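You operate a simulated robot arm through the tools that you are given. There is no shell and no other tool.

You are at the controls of a simulated robot arm. One attempt, no reset.

Task
Clamp the long brown card tube with a blue band and brush a strip of glue along its top.
Fine: yellow clamp lever shut, glue from the white pot, brush back where it stood, black lid seated on the pot; no glue on other tubes; fingers off the wet glue; pinch nothing. Set down upright: red brush. A coat counts when it lies all over at full strength: go over it till it gets no stronger.

The check looks at the end state, three seconds after you hand in, the way a careful person would. Anything else that was tipped, shoved, dropped, spilled or broken makes it a failure. Lids that push on must go on centred and level and be pressed home; caps that screw on are set level and turned clockwise until they are tight.

Robot
A 6-joint arm with a two-finger gripper, fixed in place. Base frame: the origin is on the floor under the middle of its stand, x ahead of it, y to its left, z up; the work surface is at about z = 0.8. Lengths are in m, angles in rad, forces in N, time in s.
It reaches about 1.298 m from its shoulder. Its first joint turns from -2.601 to 2.601 rad. Payload 1.57 kg.
The TCP is the grasp point between the finger pads, 0.021 m short of the fingertips. In the tool frame z runs along the fingers and y along their closing line. The gripper opens to 0.07 m; its body begins 0.05 m behind the TCP.
Orientation is told as [roll, pitch, yaw] about the base's x, y, z axes, in that order, counted from this pose: with the fingers straight down and closing along the base's y, the tool's x points along the base's -x, its y along +y and its z along -z.

Tools
- The arm moves only by the tool servo_tool. Its arguments are lists of equal length, an entry for each row: "xyz": the shift along the base's x, y, z in m, a list of three; "delta_rot": the turn, a rotation vector about the base's x, y, z in rad, a list of three; "gripper": the closure, from 0 (fully open) to 1 (shut). In form: {"xyz": [[dx, dy, dz], ...], "delta_rot": [[wx, wy, wz], ...], "gripper": [gripper, ...]}. A call has 1 to 20 rows; each row is the pose to reach, as a shift and turn from the pose commanded when the call began. A row lasts 0.2 s, in which the tool goes at most 0.05 m and 0.15 rad; a call with a longer step from one row to the next is refused whole, and so is a gripper value outside its range. A pose out of reach is approached as far as the arm can. The call stops where the force on the tool passes 40 N (or 10 N more than at its start, if that is more) or the arm is blocked; 0.2 s more then pass. The fingers move at their own pace (about 0.1037 m/s each) and stop on an object; they squeeze with about 30 N. The grip force told is the motor's: it shows also when the fingers shut on nothing. Time passes only in rows, and 0.2 s behind the last, so rows that repeat a pose let the fingers close. It gives the time, the measured TCP pose, the force on the tool (base axes), the opening and the grip force at its end, in the units of the frame above (readings bear some noise), with the torque about the TCP (base axes, N m) and any sound that the robot's microphone picked up, and new pictures: "show" is both (left out), scene, wrist or none.
- Cameras (640 x 400 px; columns grow to the right, rows downward): "scene" is fixed at [0.3987, -0.6515, 1.6749]; the picture's right is [-0.74, 0.67, 0.00], its down [0.65, 0.71, -0.26] and it looks along [-0.18, -0.19, -0.96] (base axes); focal length 260 px, centre (320, 200). "wrist" rides on the gripper at [0.079, 0.004, -0.081] in the tool frame; the picture's right is [-0.05, 1.00, 0.00], its down [-0.67, -0.04, -0.74] and it looks along [-0.74, -0.04, 0.67] (tool axes); focal length 256 px, centre (320, 200). There is no depth. A picture from a camera that has moved, and an enlarged one, comes with that camera's place and axes in the base frame and with its lens.
- raise_lower(by): slides the trunk up (or, below 0, down) by that many m; the arm rides with it, the base frame stays. It gives what a move gives, with no picture.
- inspect(camera, box): a new picture of the part [left, top, right, bottom] of that camera's present view, enlarged. It takes no simulated time.
- close_job(): hands the job in; it is judged then, once.

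Places have to be worked out from the pictures, the camera data and where the tool is seen. Open the gripper and draw the arm clear of the work before you hand the job in, unless the task says otherwise.

The tools are called after "Emit:" by a JSON object that holds its "op" and its "data". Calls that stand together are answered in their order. servo_tool: Moves the arm, as the interface text tells. Its arguments: {"type":"object","properties":{"xyz":{"type":"array"},"delta_rot":{"type":"array"},"gripper":{"type":"array"},"show":{"type":"string","enum":["both","scene","wrist","none"]}},"required":["xyz","delta_rot","gripper"]} The other tools are called the same way: raise_lower (by) moves the trunk up or down; inspect (camera, box) takes an enlarged picture of a part of a camera's view; close_job () hands the job in.

At the start:

```text
clock: 0.0
position: [0.1945, -0.6427, 1.1835]
orientation: [0.0, 0.001, 0.001]
force: [0.1, 0.2, -0.4]
moment: [-0.01, 0.02, 0.03]
width: 0.0701
grasp_force: 0.1
trunk travel left (down, up): [-0.864, 0.106]
```

scene: 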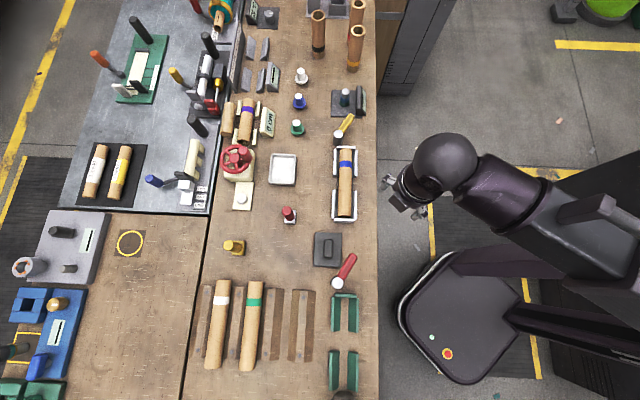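
wrist: 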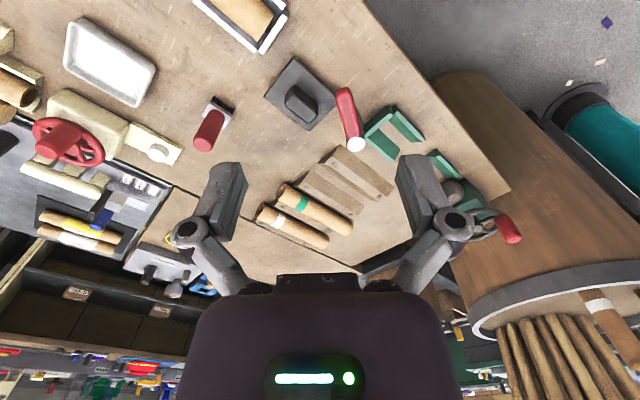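

I start by taking enlarged views of the scene to find the blue-banded tube, clamp, lever, glue pot, brush and lid.

Emit:
{"op": "inspect", "data": {"camera": "scene", "box": [210, 60, 390, 180]}}

Emit:
{"op": "inspect", "data": {"camera": "scene", "box": [210, 160, 390, 280]}}

Emit:
{"op": "inspect", "data": {"camera": "scene", "box": [190, 270, 390, 400]}}

Emit:
{"op": "inspect", "data": {"camera": "scene", "box": [60, 0, 240, 120]}}

Emit:
{"op": "inspect", "data": {"camera": "scene", "box": [60, 100, 240, 220]}}

Emit:
{"op": "inspect", "data": {"camera": "scene", "box": [0, 190, 220, 400]}}

Emit:
{"op": "inspect", "data": {"camera": "scene", "box": [200, 0, 390, 120]}}

```text
3.33 times, centred on (300, 120) of scene
camera zoom: at [0.3987, -0.6515, 1.6749], right [-0.74, 0.67, 0.0], down [0.65, 0.71, -0.26], along [-0.18, -0.19, -0.96], focal length 866 px, centre (387, 467)
```

zoom: 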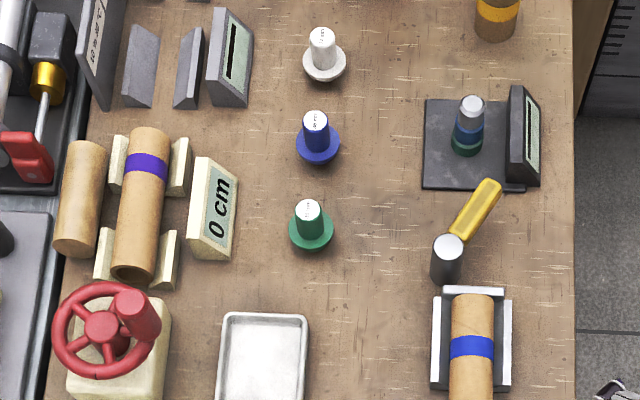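

```text
3.33 times, centred on (300, 220) of scene
camera zoom: at [0.3987, -0.6515, 1.6749], right [-0.74, 0.67, 0.0], down [0.65, 0.71, -0.26], along [-0.18, -0.19, -0.96], focal length 866 px, centre (387, 133)
```

zoom: 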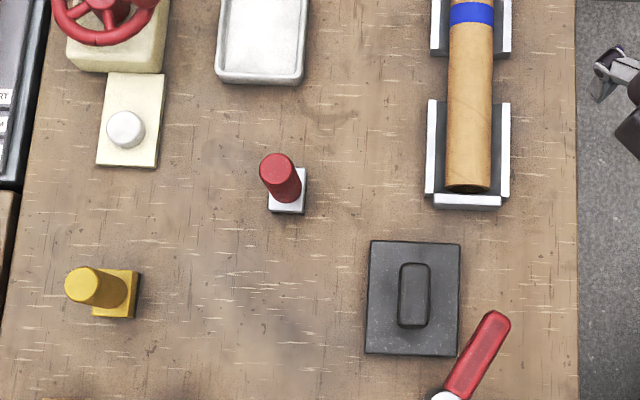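

```text
3.08 times, centred on (290, 335) of scene
camera zoom: at [0.3987, -0.6515, 1.6749], right [-0.74, 0.67, 0.0], down [0.65, 0.71, -0.26], along [-0.18, -0.19, -0.96], focal length 800 px, centre (412, -215)
```

zoom: 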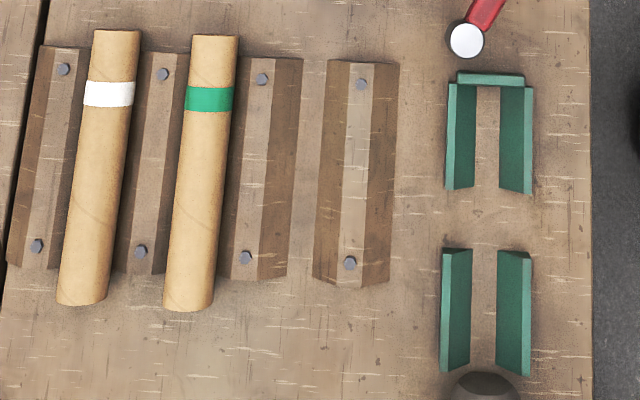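

```text
3.33 times, centred on (150, 60) of scene
camera zoom: at [0.3987, -0.6515, 1.6749], right [-0.74, 0.67, 0.0], down [0.65, 0.71, -0.26], along [-0.18, -0.19, -0.96], focal length 866 px, centre (887, 667)
```

zoom: 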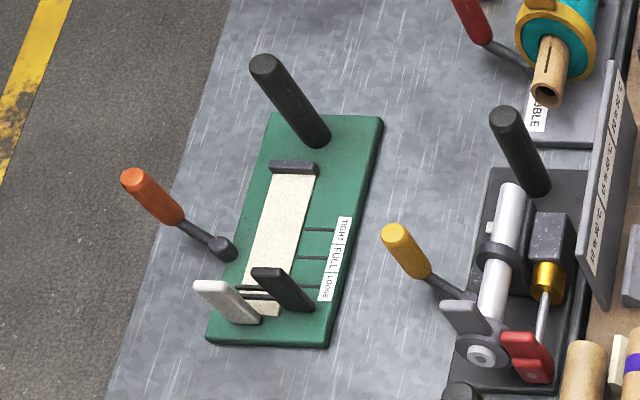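

```text
3.33 times, centred on (150, 160) of scene
camera zoom: at [0.3987, -0.6515, 1.6749], right [-0.74, 0.67, 0.0], down [0.65, 0.71, -0.26], along [-0.18, -0.19, -0.96], focal length 866 px, centre (887, 333)
```

zoom: 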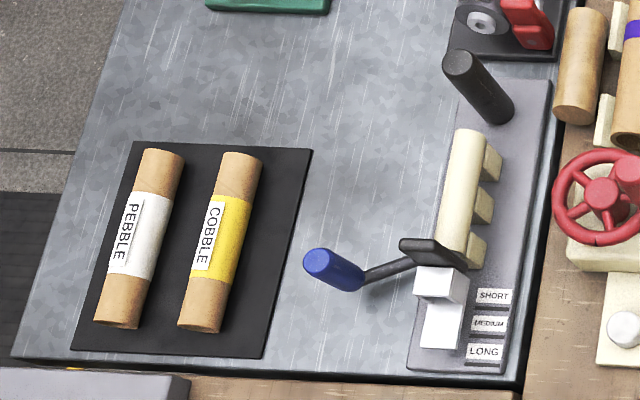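

```text
1.90 times, centred on (110, 295) of scene
camera zoom: at [0.3987, -0.6515, 1.6749], right [-0.74, 0.67, 0.0], down [0.65, 0.71, -0.26], along [-0.18, -0.19, -0.96], focal length 495 px, centre (720, 19)
```

zoom: 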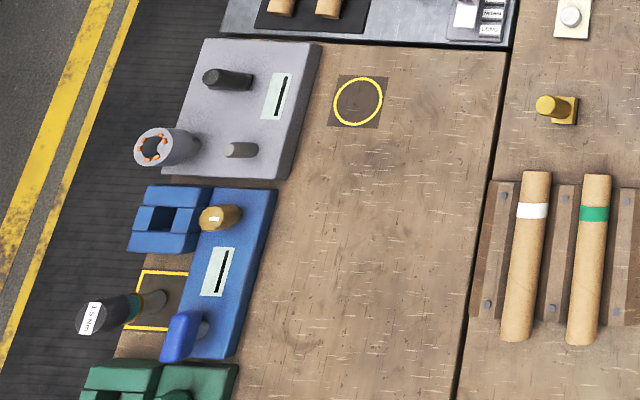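

```text
3.33 times, centred on (295, 60) of scene
camera zoom: at [0.3987, -0.6515, 1.6749], right [-0.74, 0.67, 0.0], down [0.65, 0.71, -0.26], along [-0.18, -0.19, -0.96], focal length 866 px, centre (403, 667)
```

zoom: 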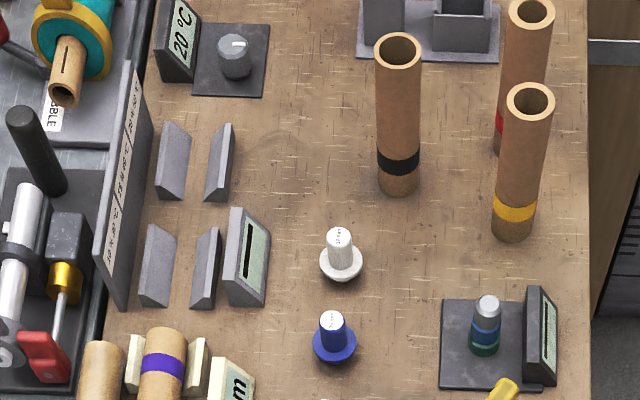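

The scene view shows the blue-band tube in a grey cradle beside a yellow lever at (346,125). I still need the pot, lid and brush, so I enlarge the wrist view.

Emit:
{"op": "inspect", "data": {"camera": "wrist", "box": [180, 0, 400, 160]}}

Emit:
{"op": "inspect", "data": {"camera": "wrist", "box": [340, 100, 640, 300]}}

Emit:
{"op": "inspect", "data": {"camera": "wrist", "box": [0, 0, 220, 200]}}

Emit:
{"op": "inspect", "data": {"camera": "wrist", "box": [0, 200, 220, 400]}}

Emit:
{"op": "inspect", "data": {"camera": "scene", "box": [270, 220, 390, 300]}}

```text
2.50 times, centred on (290, 80) of wrist
camera zoom: at [0.1153, -0.6387, 1.2639], right [0.05, 1.0, 0.0], down [0.67, -0.04, 0.74], along [0.74, -0.04, -0.67], focal length 640 px, centre (395, 500)
```

zoom: 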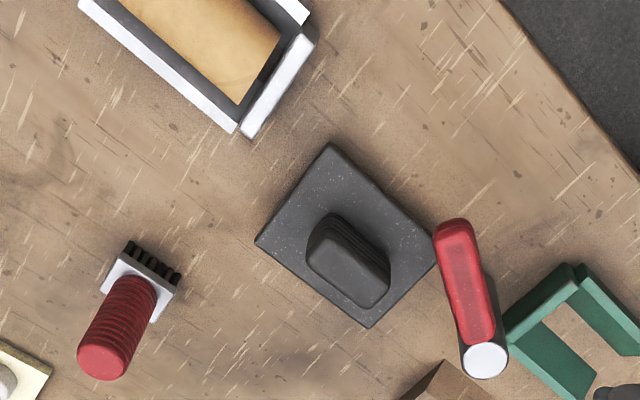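

```text
2.00 times, centred on (490, 200) of wrist
camera zoom: at [0.1153, -0.6387, 1.2639], right [0.05, 1.0, 0.0], down [0.67, -0.04, 0.74], along [0.74, -0.04, -0.67], focal length 512 px, centre (-20, 200)
```

zoom: 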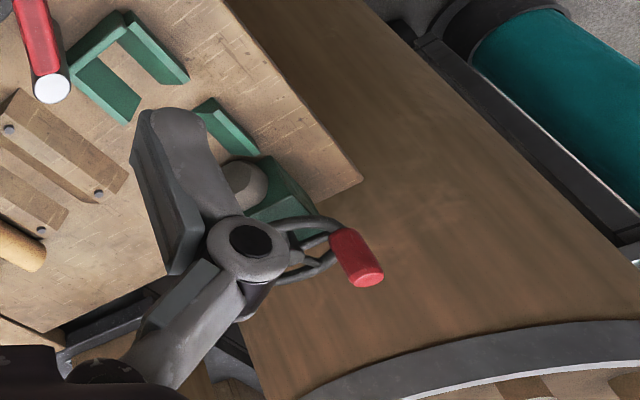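

```text
2.00 times, centred on (110, 100) of wrist
camera zoom: at [0.1153, -0.6387, 1.2639], right [0.05, 1.0, 0.0], down [0.67, -0.04, 0.74], along [0.74, -0.04, -0.67], focal length 512 px, centre (740, 400)
```

zoom: 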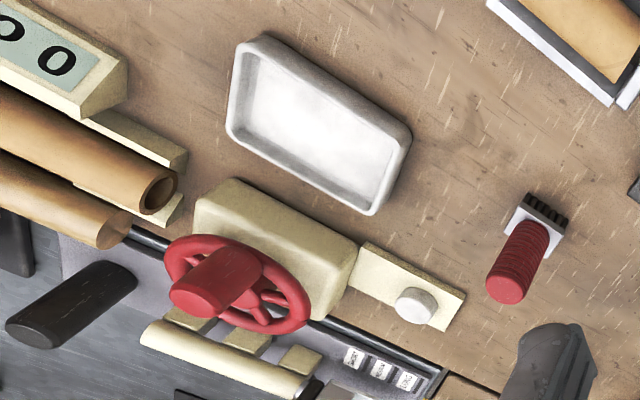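

```text
2.00 times, centred on (110, 300) of wrist
camera zoom: at [0.1153, -0.6387, 1.2639], right [0.05, 1.0, 0.0], down [0.67, -0.04, 0.74], along [0.74, -0.04, -0.67], focal length 512 px, centre (740, 0)
```

zoom: 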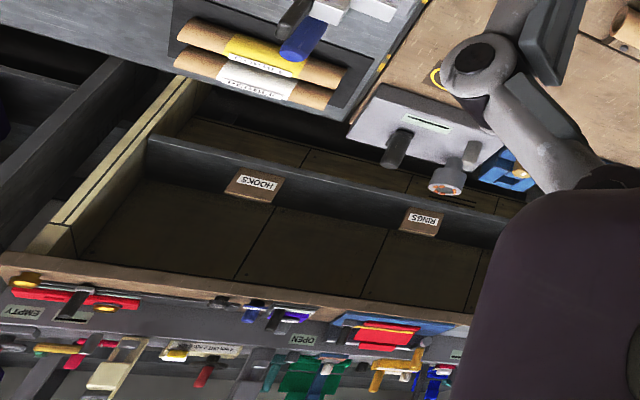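

```text
5.00 times, centred on (330, 260) of scene
camera zoom: at [0.3987, -0.6515, 1.6749], right [-0.74, 0.67, 0.0], down [0.65, 0.71, -0.26], along [-0.18, -0.19, -0.96], focal length 1300 px, centre (270, -100)
```

zoom: 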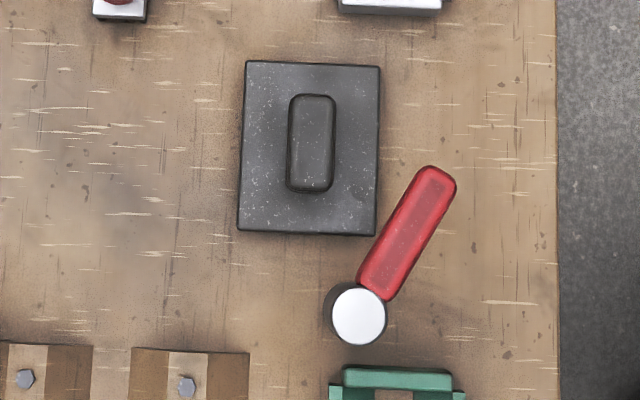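

The white tray at (283,168) looks like the glue pot, the grey plate with a knob at (328,250) like its lid, and the red brush stands at (289,215). I move over and turn the wrist camera to look closely at the yellow lever and the cradle near (0.05,-0.94).

Emit:
{"op": "servo_tool", "data": {"xyz": [[-0.039, -0.015, -0.01], [-0.078, -0.03, -0.02], [-0.117, -0.045, -0.03], [-0.156, -0.06, -0.04], [-0.195, -0.075, -0.05], [-0.234, -0.09, -0.06], [-0.273, -0.105, -0.07], [-0.315, -0.12, -0.08]], "delta_rot": [[0, 0, -0.098], [0, 0, -0.196], [0, 0, -0.294], [0, 0, -0.392], [0, 0, -0.49], [0, 0, -0.588], [0, 0, -0.686], [0, 0, -0.785]], "gripper": [0, 0, 0, 0, 0, 0, 0, 0]}}

```text
clock: 1.8
position: [-0.1219, -0.7636, 1.1827]
orientation: [0.001, -0.001, -0.787]
force: [0.2, -0.5, -0.3]
moment: [-0.01, 0.04, 0.02]
width: 0.0699
grasp_force: 0.0
out of reach, approached as far as the arm can: row 1, 2, 3, 4, 5, 6, 7, 8
trunk travel left (down, up): [-0.864, 0.106]
camera wrist: at [-0.1743, -0.705, 1.2636], right [0.74, 0.67, 0.0], down [0.44, -0.5, 0.75], along [0.5, -0.55, -0.67], focal length 256 px, centre (320, 200)
```

scene: 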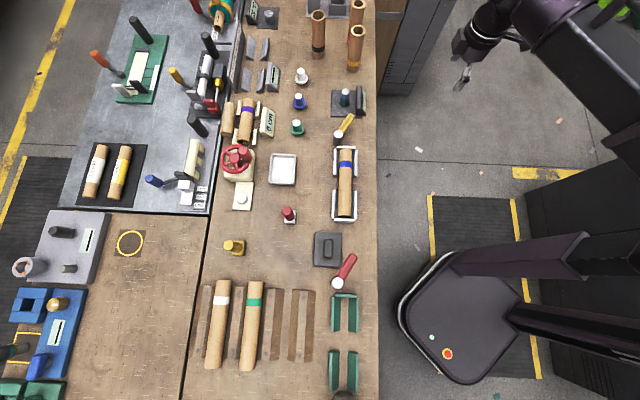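
wrist: 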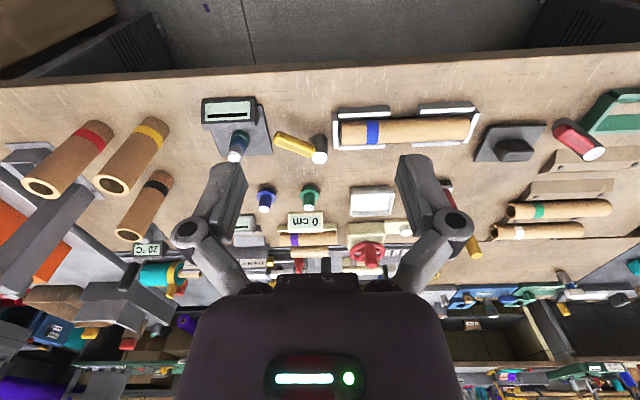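

The height did not change: z stayed at 1.183, so the arm itself seems limited there. I lower the trunk a little and look again.

Emit:
{"op": "raise_lower", "data": {"by": -0.1}}

Emit:
{"op": "servo_tool", "data": {"xyz": [[0.03, 0, 0]], "delta_rot": [[0, 0, 0]], "gripper": [0]}}

```text
clock: 3.1
position: [-0.1204, -0.7644, 1.0827]
orientation: [0.0, 0.001, -0.785]
force: [-0.9, 0.4, -0.4]
moment: [-0.03, -0.02, -0.02]
width: 0.0702
grasp_force: 0.0
trunk travel left (down, up): [-0.764, 0.206]
```

```text
clock: 3.5
position: [-0.0891, -0.7638, 1.0833]
orientation: [0.001, 0.001, -0.786]
force: [0.2, 1.4, -1.1]
moment: [0.0, 0.03, -0.02]
width: 0.0701
grasp_force: 0.2
trunk travel left (down, up): [-0.764, 0.206]
camera wrist: at [-0.1421, -0.7049, 1.164], right [0.74, 0.67, 0.0], down [0.45, -0.5, 0.74], along [0.5, -0.55, -0.67], focal length 256 px, centre (320, 200)
```

scene: 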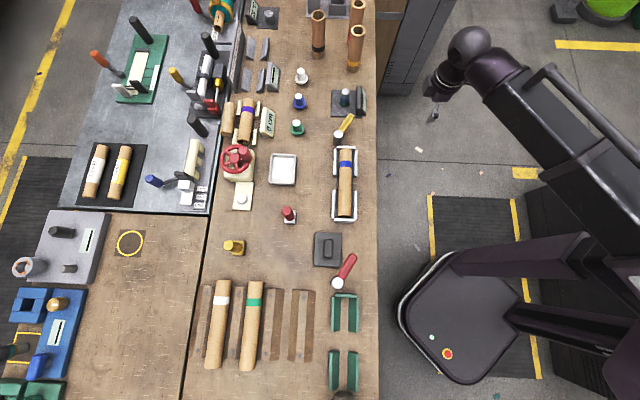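
wrist: 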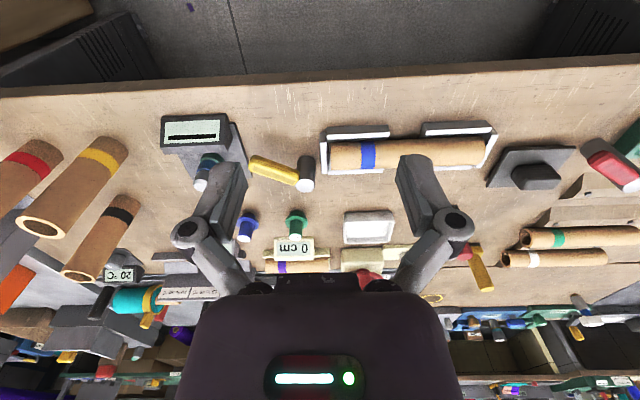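

Now the lever is in closer view; I enlarge it.

Emit:
{"op": "inspect", "data": {"camera": "wrist", "box": [230, 100, 390, 200]}}

Emit:
{"op": "inspect", "data": {"camera": "wrist", "box": [300, 100, 520, 240]}}

```text
4.00 times, centred on (310, 150) of wrist
camera zoom: at [-0.1421, -0.7049, 1.164], right [0.74, 0.67, 0.0], down [0.45, -0.5, 0.74], along [0.5, -0.55, -0.67], focal length 1024 px, centre (360, 400)
```

zoom: 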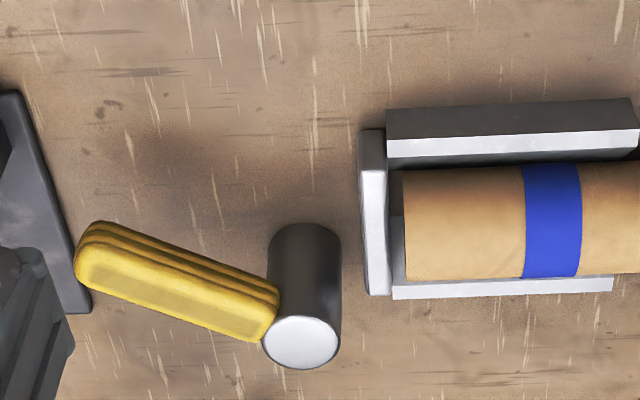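

```text
2.86 times, centred on (410, 170) of wrist
camera zoom: at [-0.1421, -0.7049, 1.164], right [0.74, 0.67, 0.0], down [0.45, -0.5, 0.74], along [0.5, -0.55, -0.67], focal length 731 px, centre (63, 286)
```

zoom: 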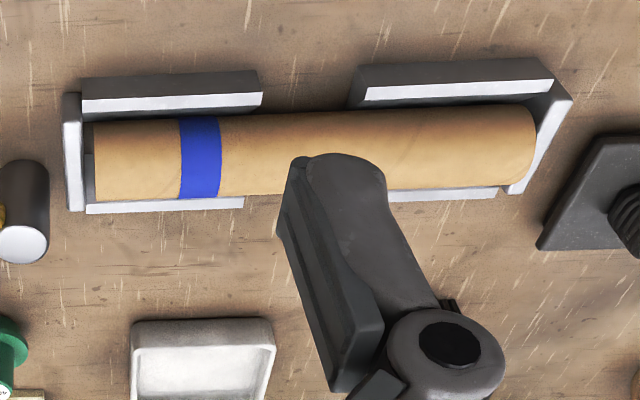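

The lever is a vertical post (top about (0.042,-0.949,0.857)) with a yellow handle pointing to about (-0.045,-0.97), away from the tube. I test whether the arm can go lower by itself and move the shut fingers to beside the handle on its far (-y) side, staying high.

Emit:
{"op": "servo_tool", "data": {"xyz": [[0.02, -0.045, 0], [0.04, -0.09, 0], [0.06, -0.135, -0.01], [0.07, -0.18, -0.02], [0.078, -0.22, -0.03], [0.08, -0.25, -0.05], [0.08, -0.25, -0.08]], "delta_rot": [[0, 0, 0], [0, 0, 0], [0, 0, 0], [0, 0, 0], [0, 0, 0], [0, 0, 0], [0, 0, 0]], "gripper": [1, 1, 1, 1, 1, 1, 1]}}

```text
refused: row 3 steps farther than a row can; nothing moved
```

The third step was slightly too long, so I shorten the steps.

Emit:
{"op": "servo_tool", "data": {"xyz": [[0.016, -0.04, 0], [0.032, -0.08, 0], [0.048, -0.12, -0.01], [0.06, -0.16, -0.02], [0.07, -0.2, -0.03], [0.078, -0.235, -0.04], [0.08, -0.25, -0.06], [0.08, -0.25, -0.08]], "delta_rot": [[0, 0, 0], [0, 0, 0], [0, 0, 0], [0, 0, 0], [0, 0, 0], [0, 0, 0], [0, 0, 0], [0, 0, 0]], "gripper": [1, 1, 1, 1, 1, 1, 1, 1]}}

```text
clock: 5.3
position: [-0.0113, -1.0126, 1.0824]
orientation: [-0.001, -0.001, -0.785]
force: [-0.5, -0.1, 0.8]
moment: [0.01, 0.02, 0.01]
width: 0.0
grasp_force: 28.4
out of reach, approached as far as the arm can: row 3, 4, 5, 6, 7, 8
trunk travel left (down, up): [-0.764, 0.206]
camera wrist: at [-0.0629, -0.9536, 1.1639], right [0.74, 0.67, 0.0], down [0.45, -0.5, 0.74], along [0.5, -0.55, -0.67], focal length 256 px, centre (320, 200)
```

scene: 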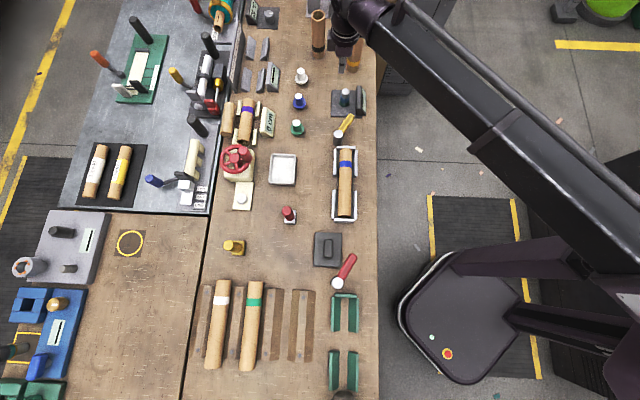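
wrist: 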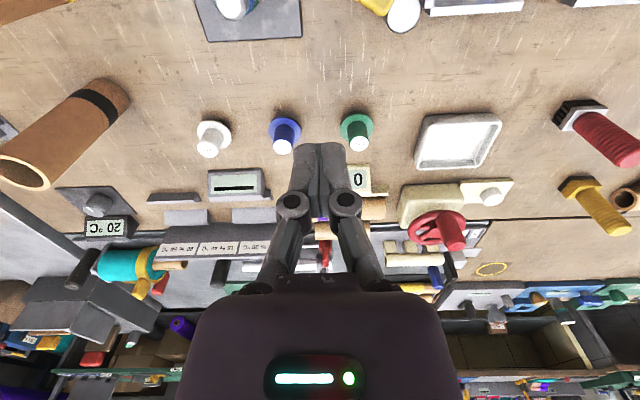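

The arm's height is fixed to the trunk at its lowest, so I'll use the trunk for height. The post top projects exactly where I estimated it, so I lower part way and test whether the arm can rise on its own.

Emit:
{"op": "raise_lower", "data": {"by": -0.17}}

Emit:
{"op": "servo_tool", "data": {"xyz": [[0, 0, 0.03], [0, 0, 0.03]], "delta_rot": [[0, 0, 0], [0, 0, 0]], "gripper": [1, 1]}}

```text
clock: 7.2
position: [-0.0103, -1.0127, 0.9141]
orientation: [-0.002, 0.0, -0.786]
force: [-0.5, 0.4, 0.4]
moment: [-0.01, 0.03, 0.0]
width: 0.0
grasp_force: 28.1
trunk travel left (down, up): [-0.594, 0.376]
```

```text
clock: 7.8
position: [-0.0103, -1.0124, 0.9125]
orientation: [0.0, -0.002, -0.785]
force: [0.5, 0.1, 0.8]
moment: [-0.01, 0.0, 0.02]
width: 0.0
grasp_force: 28.2
out of reach, approached as far as the arm can: row 1, 2
trunk travel left (down, up): [-0.594, 0.376]
camera wrist: at [-0.0631, -0.9536, 0.9938], right [0.74, 0.67, 0.0], down [0.45, -0.5, 0.74], along [0.5, -0.55, -0.67], focal length 256 px, centre (320, 200)
```

scene: 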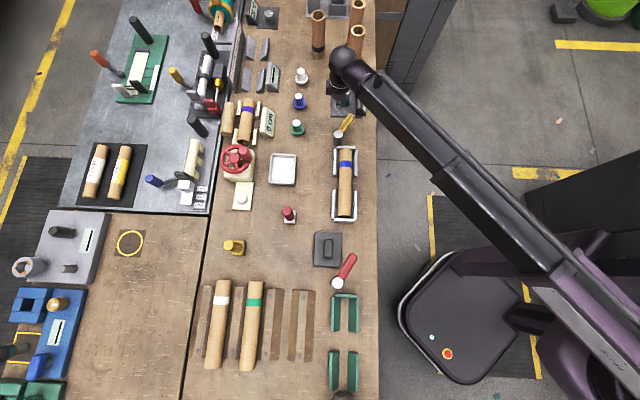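
wrist: 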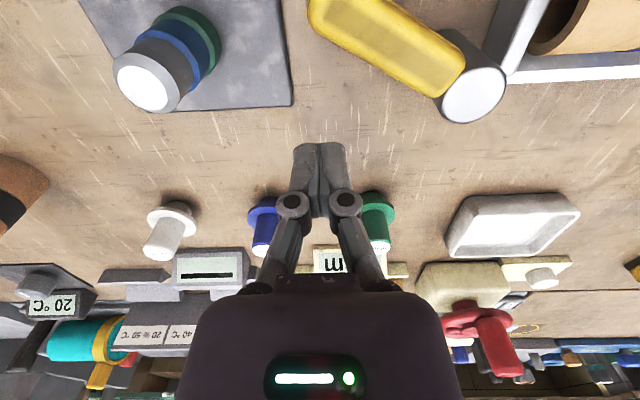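

The arm cannot change height by itself, so all vertical motion goes through the trunk. I look closely at the handle's height before lowering beside it.

Emit:
{"op": "inspect", "data": {"camera": "wrist", "box": [260, 0, 560, 188]}}

Emit:
{"op": "inspect", "data": {"camera": "scene", "box": [310, 80, 390, 160]}}

```text
2.13 times, centred on (410, 94) of wrist
camera zoom: at [-0.0631, -0.9536, 0.9938], right [0.74, 0.67, 0.0], down [0.45, -0.5, 0.74], along [0.5, -0.55, -0.67], focal length 545 px, centre (128, 426)
```

zoom: 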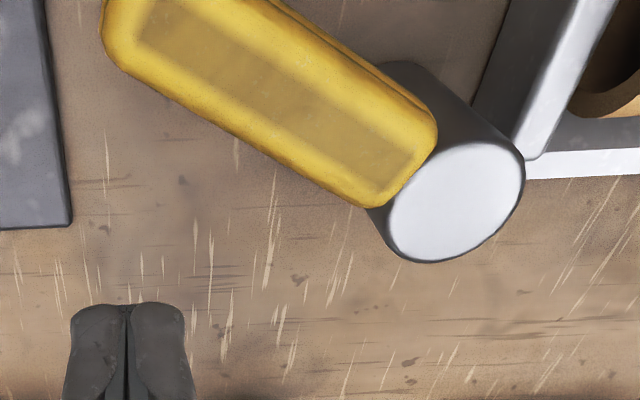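

```text
5.00 times, centred on (350, 120) of scene
camera zoom: at [0.3987, -0.6515, 1.6749], right [-0.74, 0.67, 0.0], down [0.65, 0.71, -0.26], along [-0.18, -0.19, -0.96], focal length 1300 px, centre (170, 600)
```

zoom: 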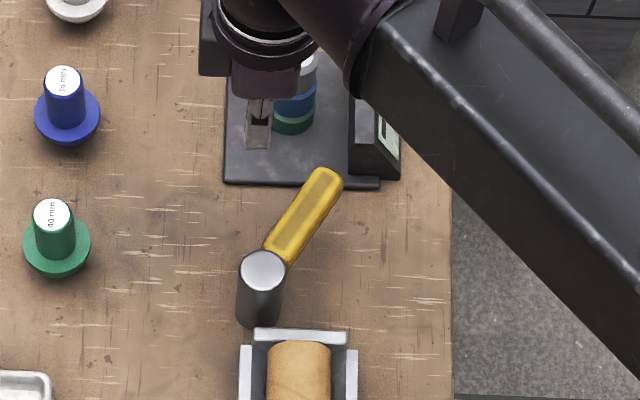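

The handle top is about level with the post top (z≈0.855). I lower the shut fingers beside it, tips to about z=0.832, still ~3 cm clear of the handle.

Emit:
{"op": "raise_lower", "data": {"by": -0.06}}

Emit:
{"op": "servo_tool", "data": {"xyz": [[0, 0.005, 0]], "delta_rot": [[0, 0, 0]], "gripper": [1]}}

```text
clock: 8.8
position: [-0.0098, -1.0134, 0.8525]
orientation: [0.001, 0.0, -0.786]
force: [0.1, 0.3, 0.7]
moment: [0.0, -0.02, 0.01]
width: 0.0
grasp_force: 28.6
trunk travel left (down, up): [-0.534, 0.436]
```

```text
clock: 9.2
position: [-0.0095, -1.0074, 0.8536]
orientation: [0.0, 0.0, -0.786]
force: [-0.5, -0.9, 0.4]
moment: [-0.01, -0.01, -0.02]
width: 0.0001
grasp_force: 29.3
trunk travel left (down, up): [-0.534, 0.436]
camera wrist: at [-0.0632, -0.9482, 0.9338], right [0.74, 0.67, 0.0], down [0.45, -0.5, 0.74], along [0.5, -0.55, -0.67], focal length 256 px, centre (320, 200)
```

scene: 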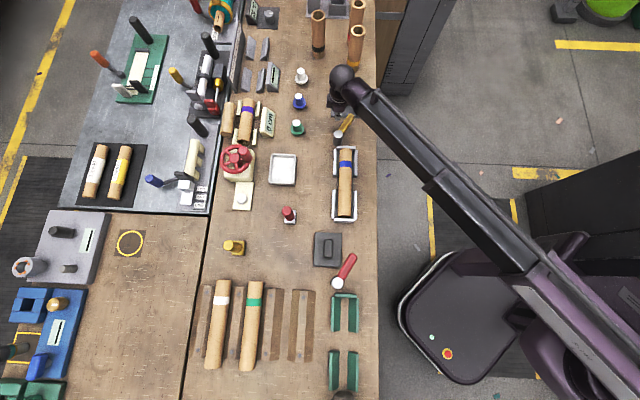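
wrist: 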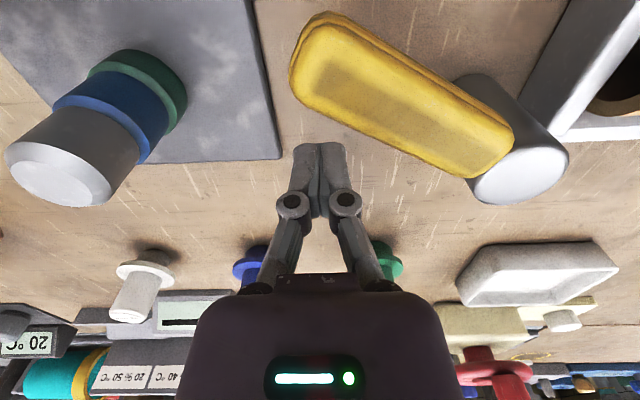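

Fingers are at the far side of the handle with free space. I now push gently toward it in small steps to see whether the lever turns this way.

Emit:
{"op": "servo_tool", "data": {"xyz": [[-0.002, 0.008, 0], [-0.004, 0.016, 0], [-0.006, 0.024, 0], [-0.008, 0.032, 0], [-0.009, 0.038, 0], [-0.01, 0.044, 0]], "delta_rot": [[0, 0, 0], [0, 0, 0], [0, 0, 0], [0, 0, 0], [0, 0, 0], [0, 0, 0]], "gripper": [1, 1, 1, 1, 1, 1]}}

```text
clock: 10.7
position: [-0.0204, -0.9629, 0.8523]
orientation: [0.001, 0.0, -0.785]
force: [-3.1, -2.8, 0.7]
moment: [0.0, -0.02, 0.03]
width: 0.0
grasp_force: 28.7
trunk travel left (down, up): [-0.534, 0.436]
camera wrist: at [-0.0734, -0.9044, 0.9335], right [0.74, 0.67, 0.0], down [0.45, -0.5, 0.74], along [0.5, -0.55, -0.67], focal length 256 px, centre (320, 200)
```

scene: 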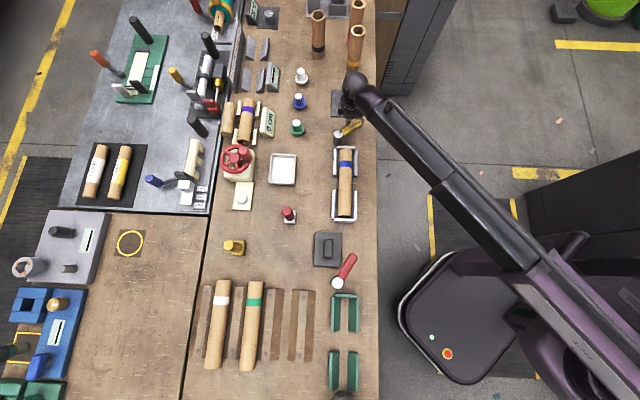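
wrist: 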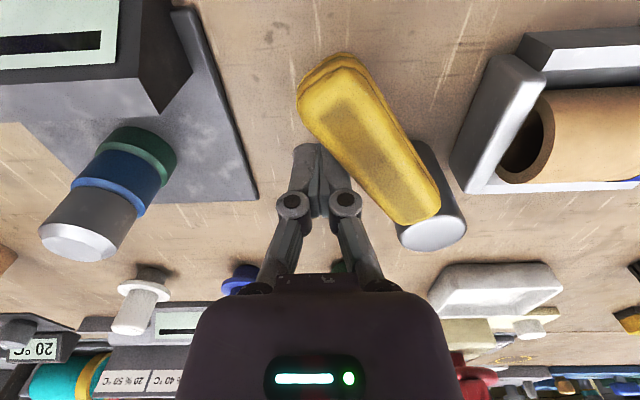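

The lever turns freely clockwise (seen from above), now pointing about 171°, with only ~4 N. I check the view of handle and cradle heights before continuing along the arc.

Emit:
{"op": "inspect", "data": {"camera": "wrist", "box": [260, 20, 640, 260]}}

Emit:
{"op": "inspect", "data": {"camera": "scene", "box": [310, 90, 390, 230]}}

```text
1.67 times, centred on (450, 140) of wrist
camera zoom: at [-0.0734, -0.9044, 0.9335], right [0.74, 0.67, 0.0], down [0.45, -0.5, 0.74], along [0.5, -0.55, -0.67], focal length 427 px, centre (103, 300)
```

zoom: 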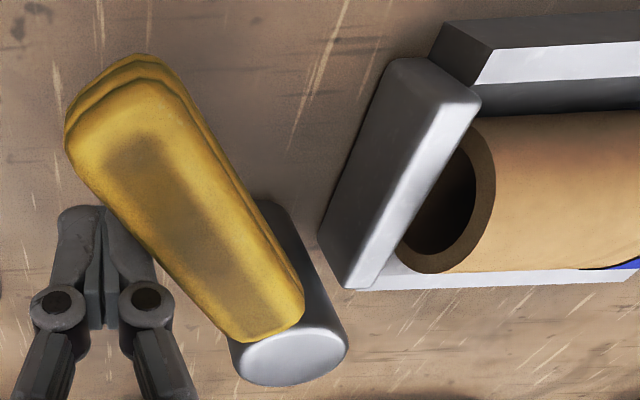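

```text
2.86 times, centred on (350, 160) of scene
camera zoom: at [0.3987, -0.6515, 1.6749], right [-0.74, 0.67, 0.0], down [0.65, 0.71, -0.26], along [-0.18, -0.19, -0.96], focal length 743 px, centre (234, 314)
```

zoom: 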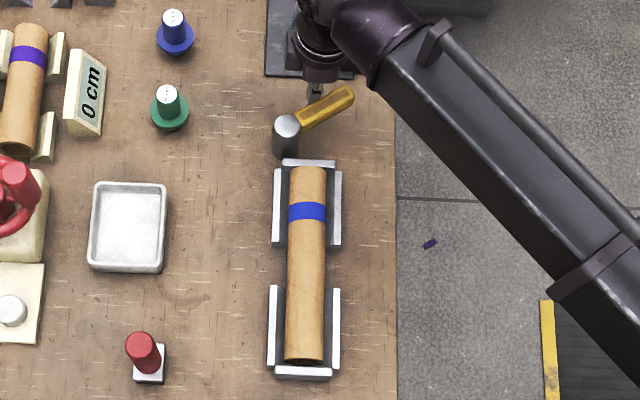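

I continue pushing the handle along its arc around the post toward the tube, watching force.

Emit:
{"op": "servo_tool", "data": {"xyz": [[-0.0033, 0.0081, 0], [-0.0033, 0.0197, 0], [-0.0013, 0.031, 0], [0.0026, 0.0418, 0], [0.0083, 0.0518, 0], [0.0118, 0.0563, 0]], "delta_rot": [[0, 0, 0], [0, 0, 0], [0, 0, 0], [0, 0, 0], [0, 0, 0], [0, 0, 0]], "gripper": [1, 1, 1, 1, 1, 1]}}

```text
clock: 11.8
position: [-0.0181, -0.9245, 0.8527]
orientation: [-0.011, -0.006, -0.789]
force: [-4.3, -7.8, 3.5]
moment: [0.13, -0.08, -0.05]
width: 0.0001
grasp_force: 28.9
trunk travel left (down, up): [-0.534, 0.436]
stopped in row 5: the force on the tool passed its limit at 50 N (the readings are from after the stop); the commanded pose is now the measured one
camera wrist: at [-0.0708, -0.8641, 0.9331], right [0.75, 0.67, -0.01], down [0.45, -0.49, 0.75], along [0.49, -0.56, -0.66], focal length 256 px, centre (320, 200)
```

scene: 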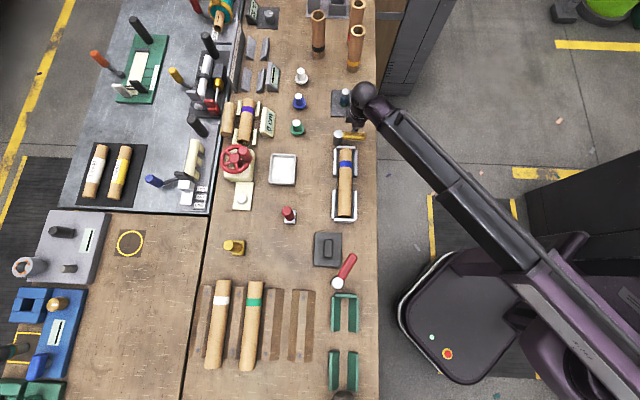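
wrist: 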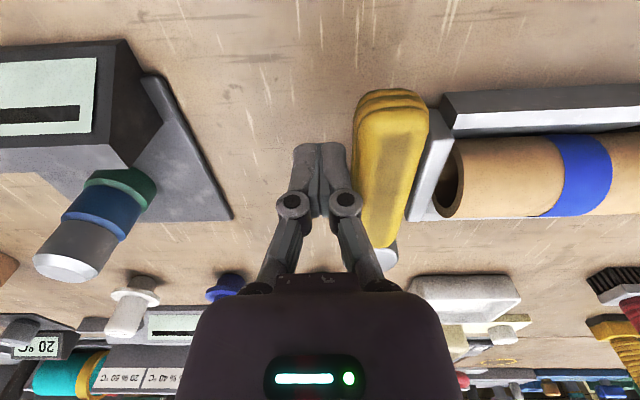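

The push met a firm stop with the handle now square across the tube end. I look closely to judge whether the lever is fully shut.

Emit:
{"op": "inspect", "data": {"camera": "wrist", "box": [280, 60, 560, 290]}}

Emit:
{"op": "inspect", "data": {"camera": "scene", "box": [320, 110, 380, 170]}}

```text
1.74 times, centred on (420, 175) of wrist
camera zoom: at [-0.0708, -0.8641, 0.9331], right [0.75, 0.67, -0.01], down [0.45, -0.49, 0.75], along [0.49, -0.56, -0.66], focal length 445 px, centre (146, 244)
```

zoom: 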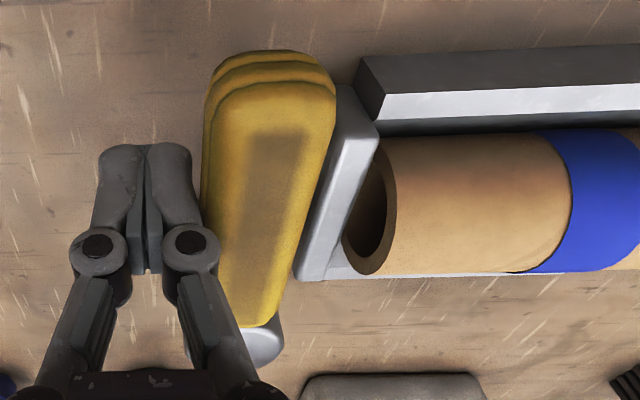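

```text
6.67 times, centred on (350, 140) of scene
camera zoom: at [0.3987, -0.6515, 1.6749], right [-0.74, 0.67, 0.0], down [0.65, 0.71, -0.26], along [-0.18, -0.19, -0.96], focal length 1733 px, centre (120, 600)
```

zoom: 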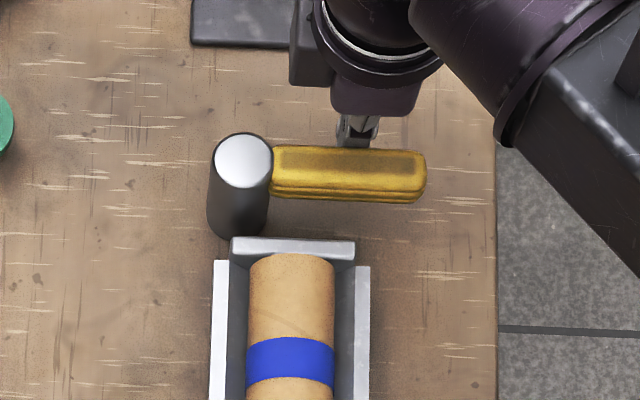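

The handle is square to the tube with a gap to the end stop, so it seems to be at its own end of travel. I push a few more millimetres along the tube direction to confirm it is firmly home.

Emit:
{"op": "servo_tool", "data": {"xyz": [[0.002, 0.002, 0], [0.004, 0.004, 0], [0.006, 0.006, 0], [0.008, 0.008, 0]], "delta_rot": [[0, 0, 0], [0, 0, 0], [0, 0, 0], [0, 0, 0]], "gripper": [1, 1, 1, 1]}}

```text
clock: 12.4
position: [-0.0189, -0.9242, 0.852]
orientation: [-0.02, -0.006, -0.791]
force: [-8.0, -8.3, 4.6]
moment: [0.14, -0.16, -0.04]
width: 0.0001
grasp_force: 28.5
trunk travel left (down, up): [-0.534, 0.436]
stopped in row 3: the force on the tool passed its limit at 43 N (the readings are from after the stop); the commanded pose is now the measured one
camera wrist: at [-0.0704, -0.8634, 0.9328], right [0.75, 0.66, -0.02], down [0.45, -0.48, 0.75], along [0.49, -0.57, -0.66], focal length 256 px, centre (320, 200)
```

scene: 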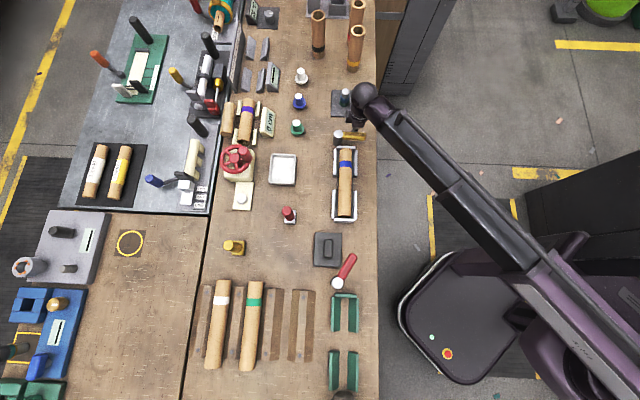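
wrist: 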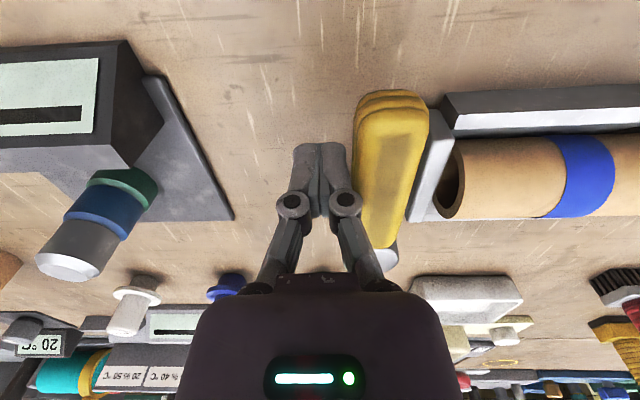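

The lever is hard against its stop and no longer moves, so it is shut. I back away from it, straighten the small tilt, and then raise the trunk.

Emit:
{"op": "servo_tool", "data": {"xyz": [[-0.007, -0.007, 0], [-0.014, -0.014, 0], [-0.02, -0.02, 0]], "delta_rot": [[0.007, 0.002, 0], [0.014, 0.004, 0], [0.02, 0.006, 0.005]], "gripper": [1, 1, 1], "show": "none"}}

Emit:
{"op": "raise_lower", "data": {"by": 0.2}}

Emit:
{"op": "servo_tool", "data": {"xyz": [[0.0, 0.04, 0], [0.0, 0.07, 0]], "delta_rot": [[0, 0, 0], [0, 0, 0]], "gripper": [0, 0]}}

```text
clock: 13.2
position: [-0.0375, -0.9432, 0.8532]
orientation: [-0.008, 0.013, -0.785]
force: [0.3, -0.1, 0.5]
moment: [0.0, -0.02, -0.04]
width: 0.0001
grasp_force: 28.6
trunk travel left (down, up): [-0.534, 0.436]
```

```text
clock: 15.4
position: [-0.0371, -0.9428, 1.0526]
orientation: [-0.006, 0.01, -0.785]
force: [0.7, -0.9, 0.0]
moment: [-0.01, 0.01, 0.02]
width: 0.0
grasp_force: 27.9
trunk travel left (down, up): [-0.734, 0.236]
```

```text
clock: 16.0
position: [-0.0399, -0.8735, 1.0525]
orientation: [-0.008, 0.01, -0.784]
force: [1.0, 0.2, 0.1]
moment: [-0.04, -0.01, 0.07]
width: 0.0696
grasp_force: 0.1
trunk travel left (down, up): [-0.734, 0.236]
camera wrist: at [-0.0905, -0.8146, 1.1349], right [0.74, 0.67, -0.01], down [0.46, -0.5, 0.74], along [0.49, -0.55, -0.68], focal length 256 px, centre (320, 200)
```

scene: 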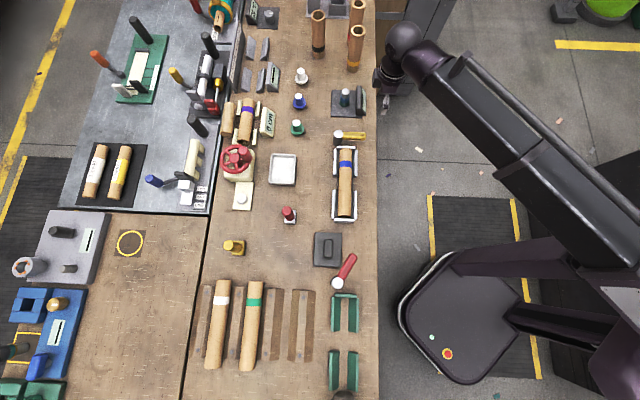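
wrist: 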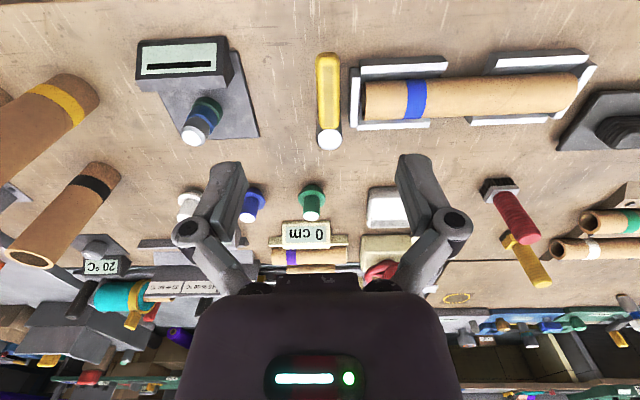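

The lever stays shut. Now I examine the brush, pot and lid from this side to pin down their positions and sizes.

Emit:
{"op": "inspect", "data": {"camera": "wrist", "box": [440, 70, 640, 270]}}

Emit:
{"op": "inspect", "data": {"camera": "scene", "box": [260, 140, 320, 240]}}

Emit:
{"op": "inspect", "data": {"camera": "wrist", "box": [330, 60, 470, 250]}}

```text
2.00 times, centred on (540, 170) of wrist
camera zoom: at [-0.0905, -0.8146, 1.1349], right [0.74, 0.67, -0.01], down [0.46, -0.5, 0.74], along [0.49, -0.55, -0.68], focal length 512 px, centre (-120, 260)
```

zoom: 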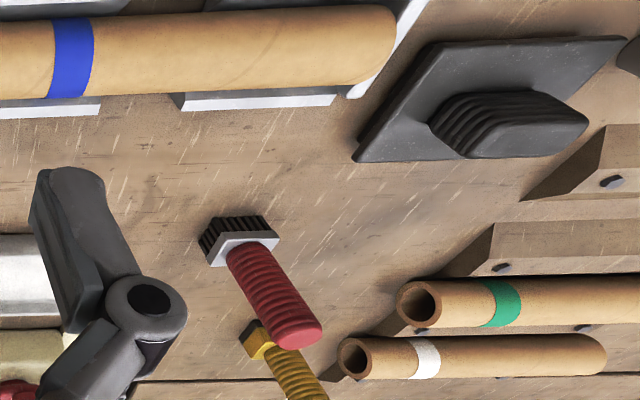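

```text
4.00 times, centred on (290, 190) of scene
camera zoom: at [0.3987, -0.6515, 1.6749], right [-0.74, 0.67, 0.0], down [0.65, 0.71, -0.26], along [-0.18, -0.19, -0.96], focal length 1040 px, centre (440, 240)
```

zoom: 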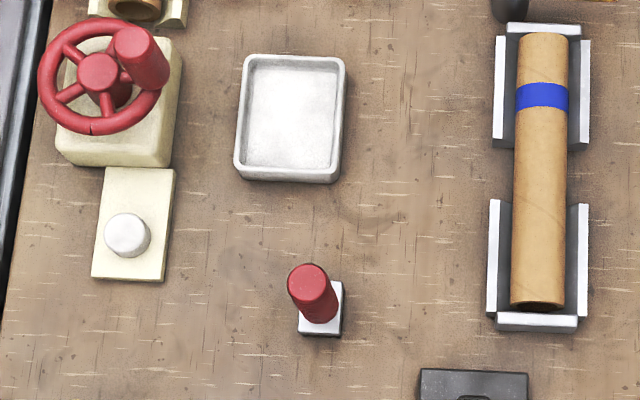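

```text
2.11 times, centred on (400, 155) of wrist
camera zoom: at [-0.0905, -0.8146, 1.1349], right [0.74, 0.67, -0.01], down [0.46, -0.5, 0.74], along [0.49, -0.55, -0.68], focal length 539 px, centre (152, 295)
```

zoom: 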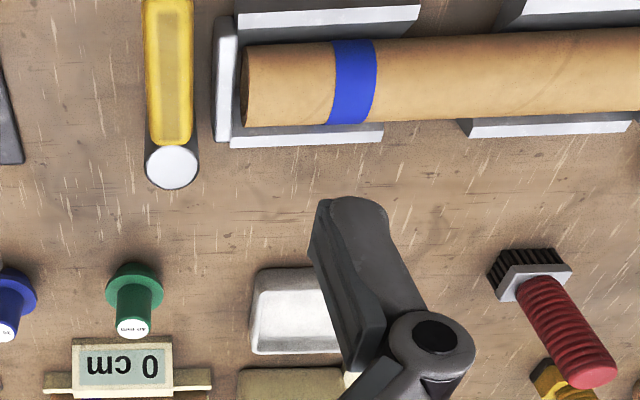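

Triangulating both views, the brush's handle top is near (0.354,-0.847,0.91), the pot's centre near (0.265,-0.991) and the lid's near (0.335,-0.682). I move over with the camera facing the brush to refine this, also taking out the slight tilt.

Emit:
{"op": "servo_tool", "data": {"xyz": [[0.033, 0.027, 0], [0.066, 0.054, 0], [0.099, 0.081, 0], [0.132, 0.109, 0], [0.165, 0.136, 0], [0.198, 0.163, 0], [0.23, 0.19, 0]], "delta_rot": [[0, -0.002, 0], [0, -0.004, 0], [-0.001, -0.006, 0], [-0.001, -0.008, 0], [-0.002, -0.01, 0], [-0.002, -0.012, 0], [-0.002, -0.0134, 0]], "gripper": [0, 0, 0, 0, 0, 0, 0]}}

```text
clock: 17.6
position: [0.1908, -0.6817, 1.0528]
orientation: [0.001, 0.002, -0.784]
force: [0.7, 0.1, 0.1]
moment: [0.06, -0.02, 0.02]
width: 0.07
grasp_force: 0.2
trunk travel left (down, up): [-0.734, 0.236]
camera wrist: at [0.1384, -0.6236, 1.1341], right [0.74, 0.67, 0.0], down [0.45, -0.5, 0.74], along [0.5, -0.55, -0.67], focal length 256 px, centre (320, 200)
```

scene: 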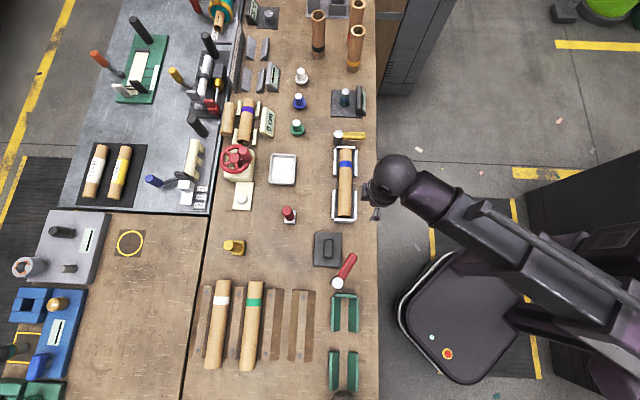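
wrist: 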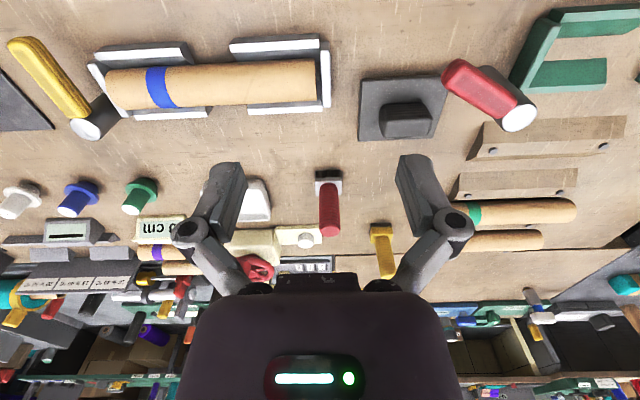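

I enlarge the brush in the wrist view.

Emit:
{"op": "inspect", "data": {"camera": "wrist", "box": [270, 140, 390, 260]}}

Emit:
{"op": "inspect", "data": {"camera": "scene", "box": [270, 195, 310, 235]}}

Emit:
{"op": "inspect", "data": {"camera": "scene", "box": [325, 120, 375, 160]}}

```text
3.33 times, centred on (330, 200) of wrist
camera zoom: at [0.1384, -0.6236, 1.1341], right [0.74, 0.67, 0.0], down [0.45, -0.5, 0.74], along [0.5, -0.55, -0.67], focal length 853 px, centre (287, 200)
```

zoom: 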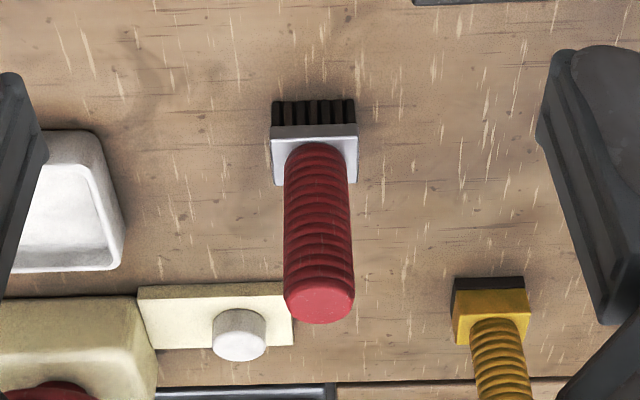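

```text
10.00 times, centred on (290, 215) of scene
camera zoom: at [0.3987, -0.6515, 1.6749], right [-0.74, 0.67, 0.0], down [0.65, 0.71, -0.26], along [-0.18, -0.19, -0.96], focal length 2599 px, centre (620, 50)
```

zoom: 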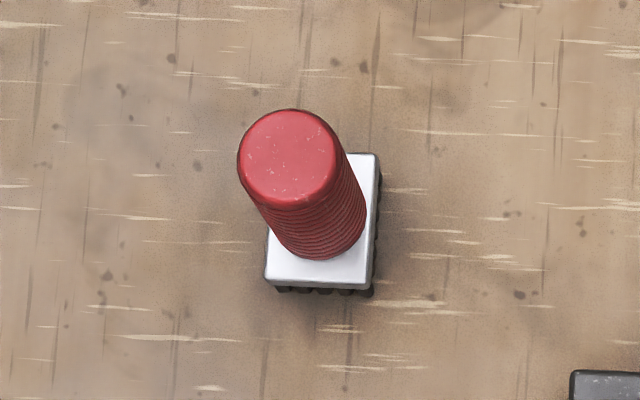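

```text
10.00 times, centred on (350, 140) of scene
camera zoom: at [0.3987, -0.6515, 1.6749], right [-0.74, 0.67, 0.0], down [0.65, 0.71, -0.26], along [-0.18, -0.19, -0.96], focal length 2599 px, centre (20, 800)
```

zoom: 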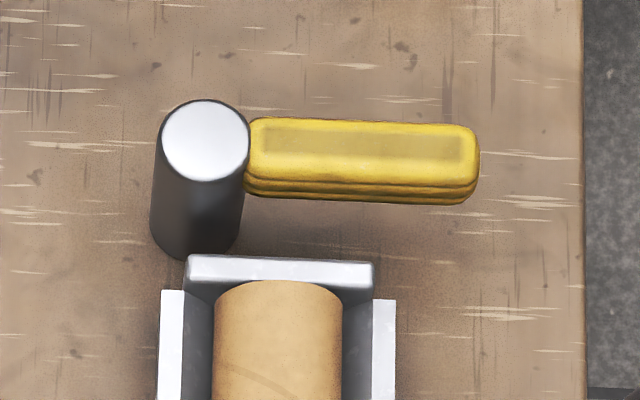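

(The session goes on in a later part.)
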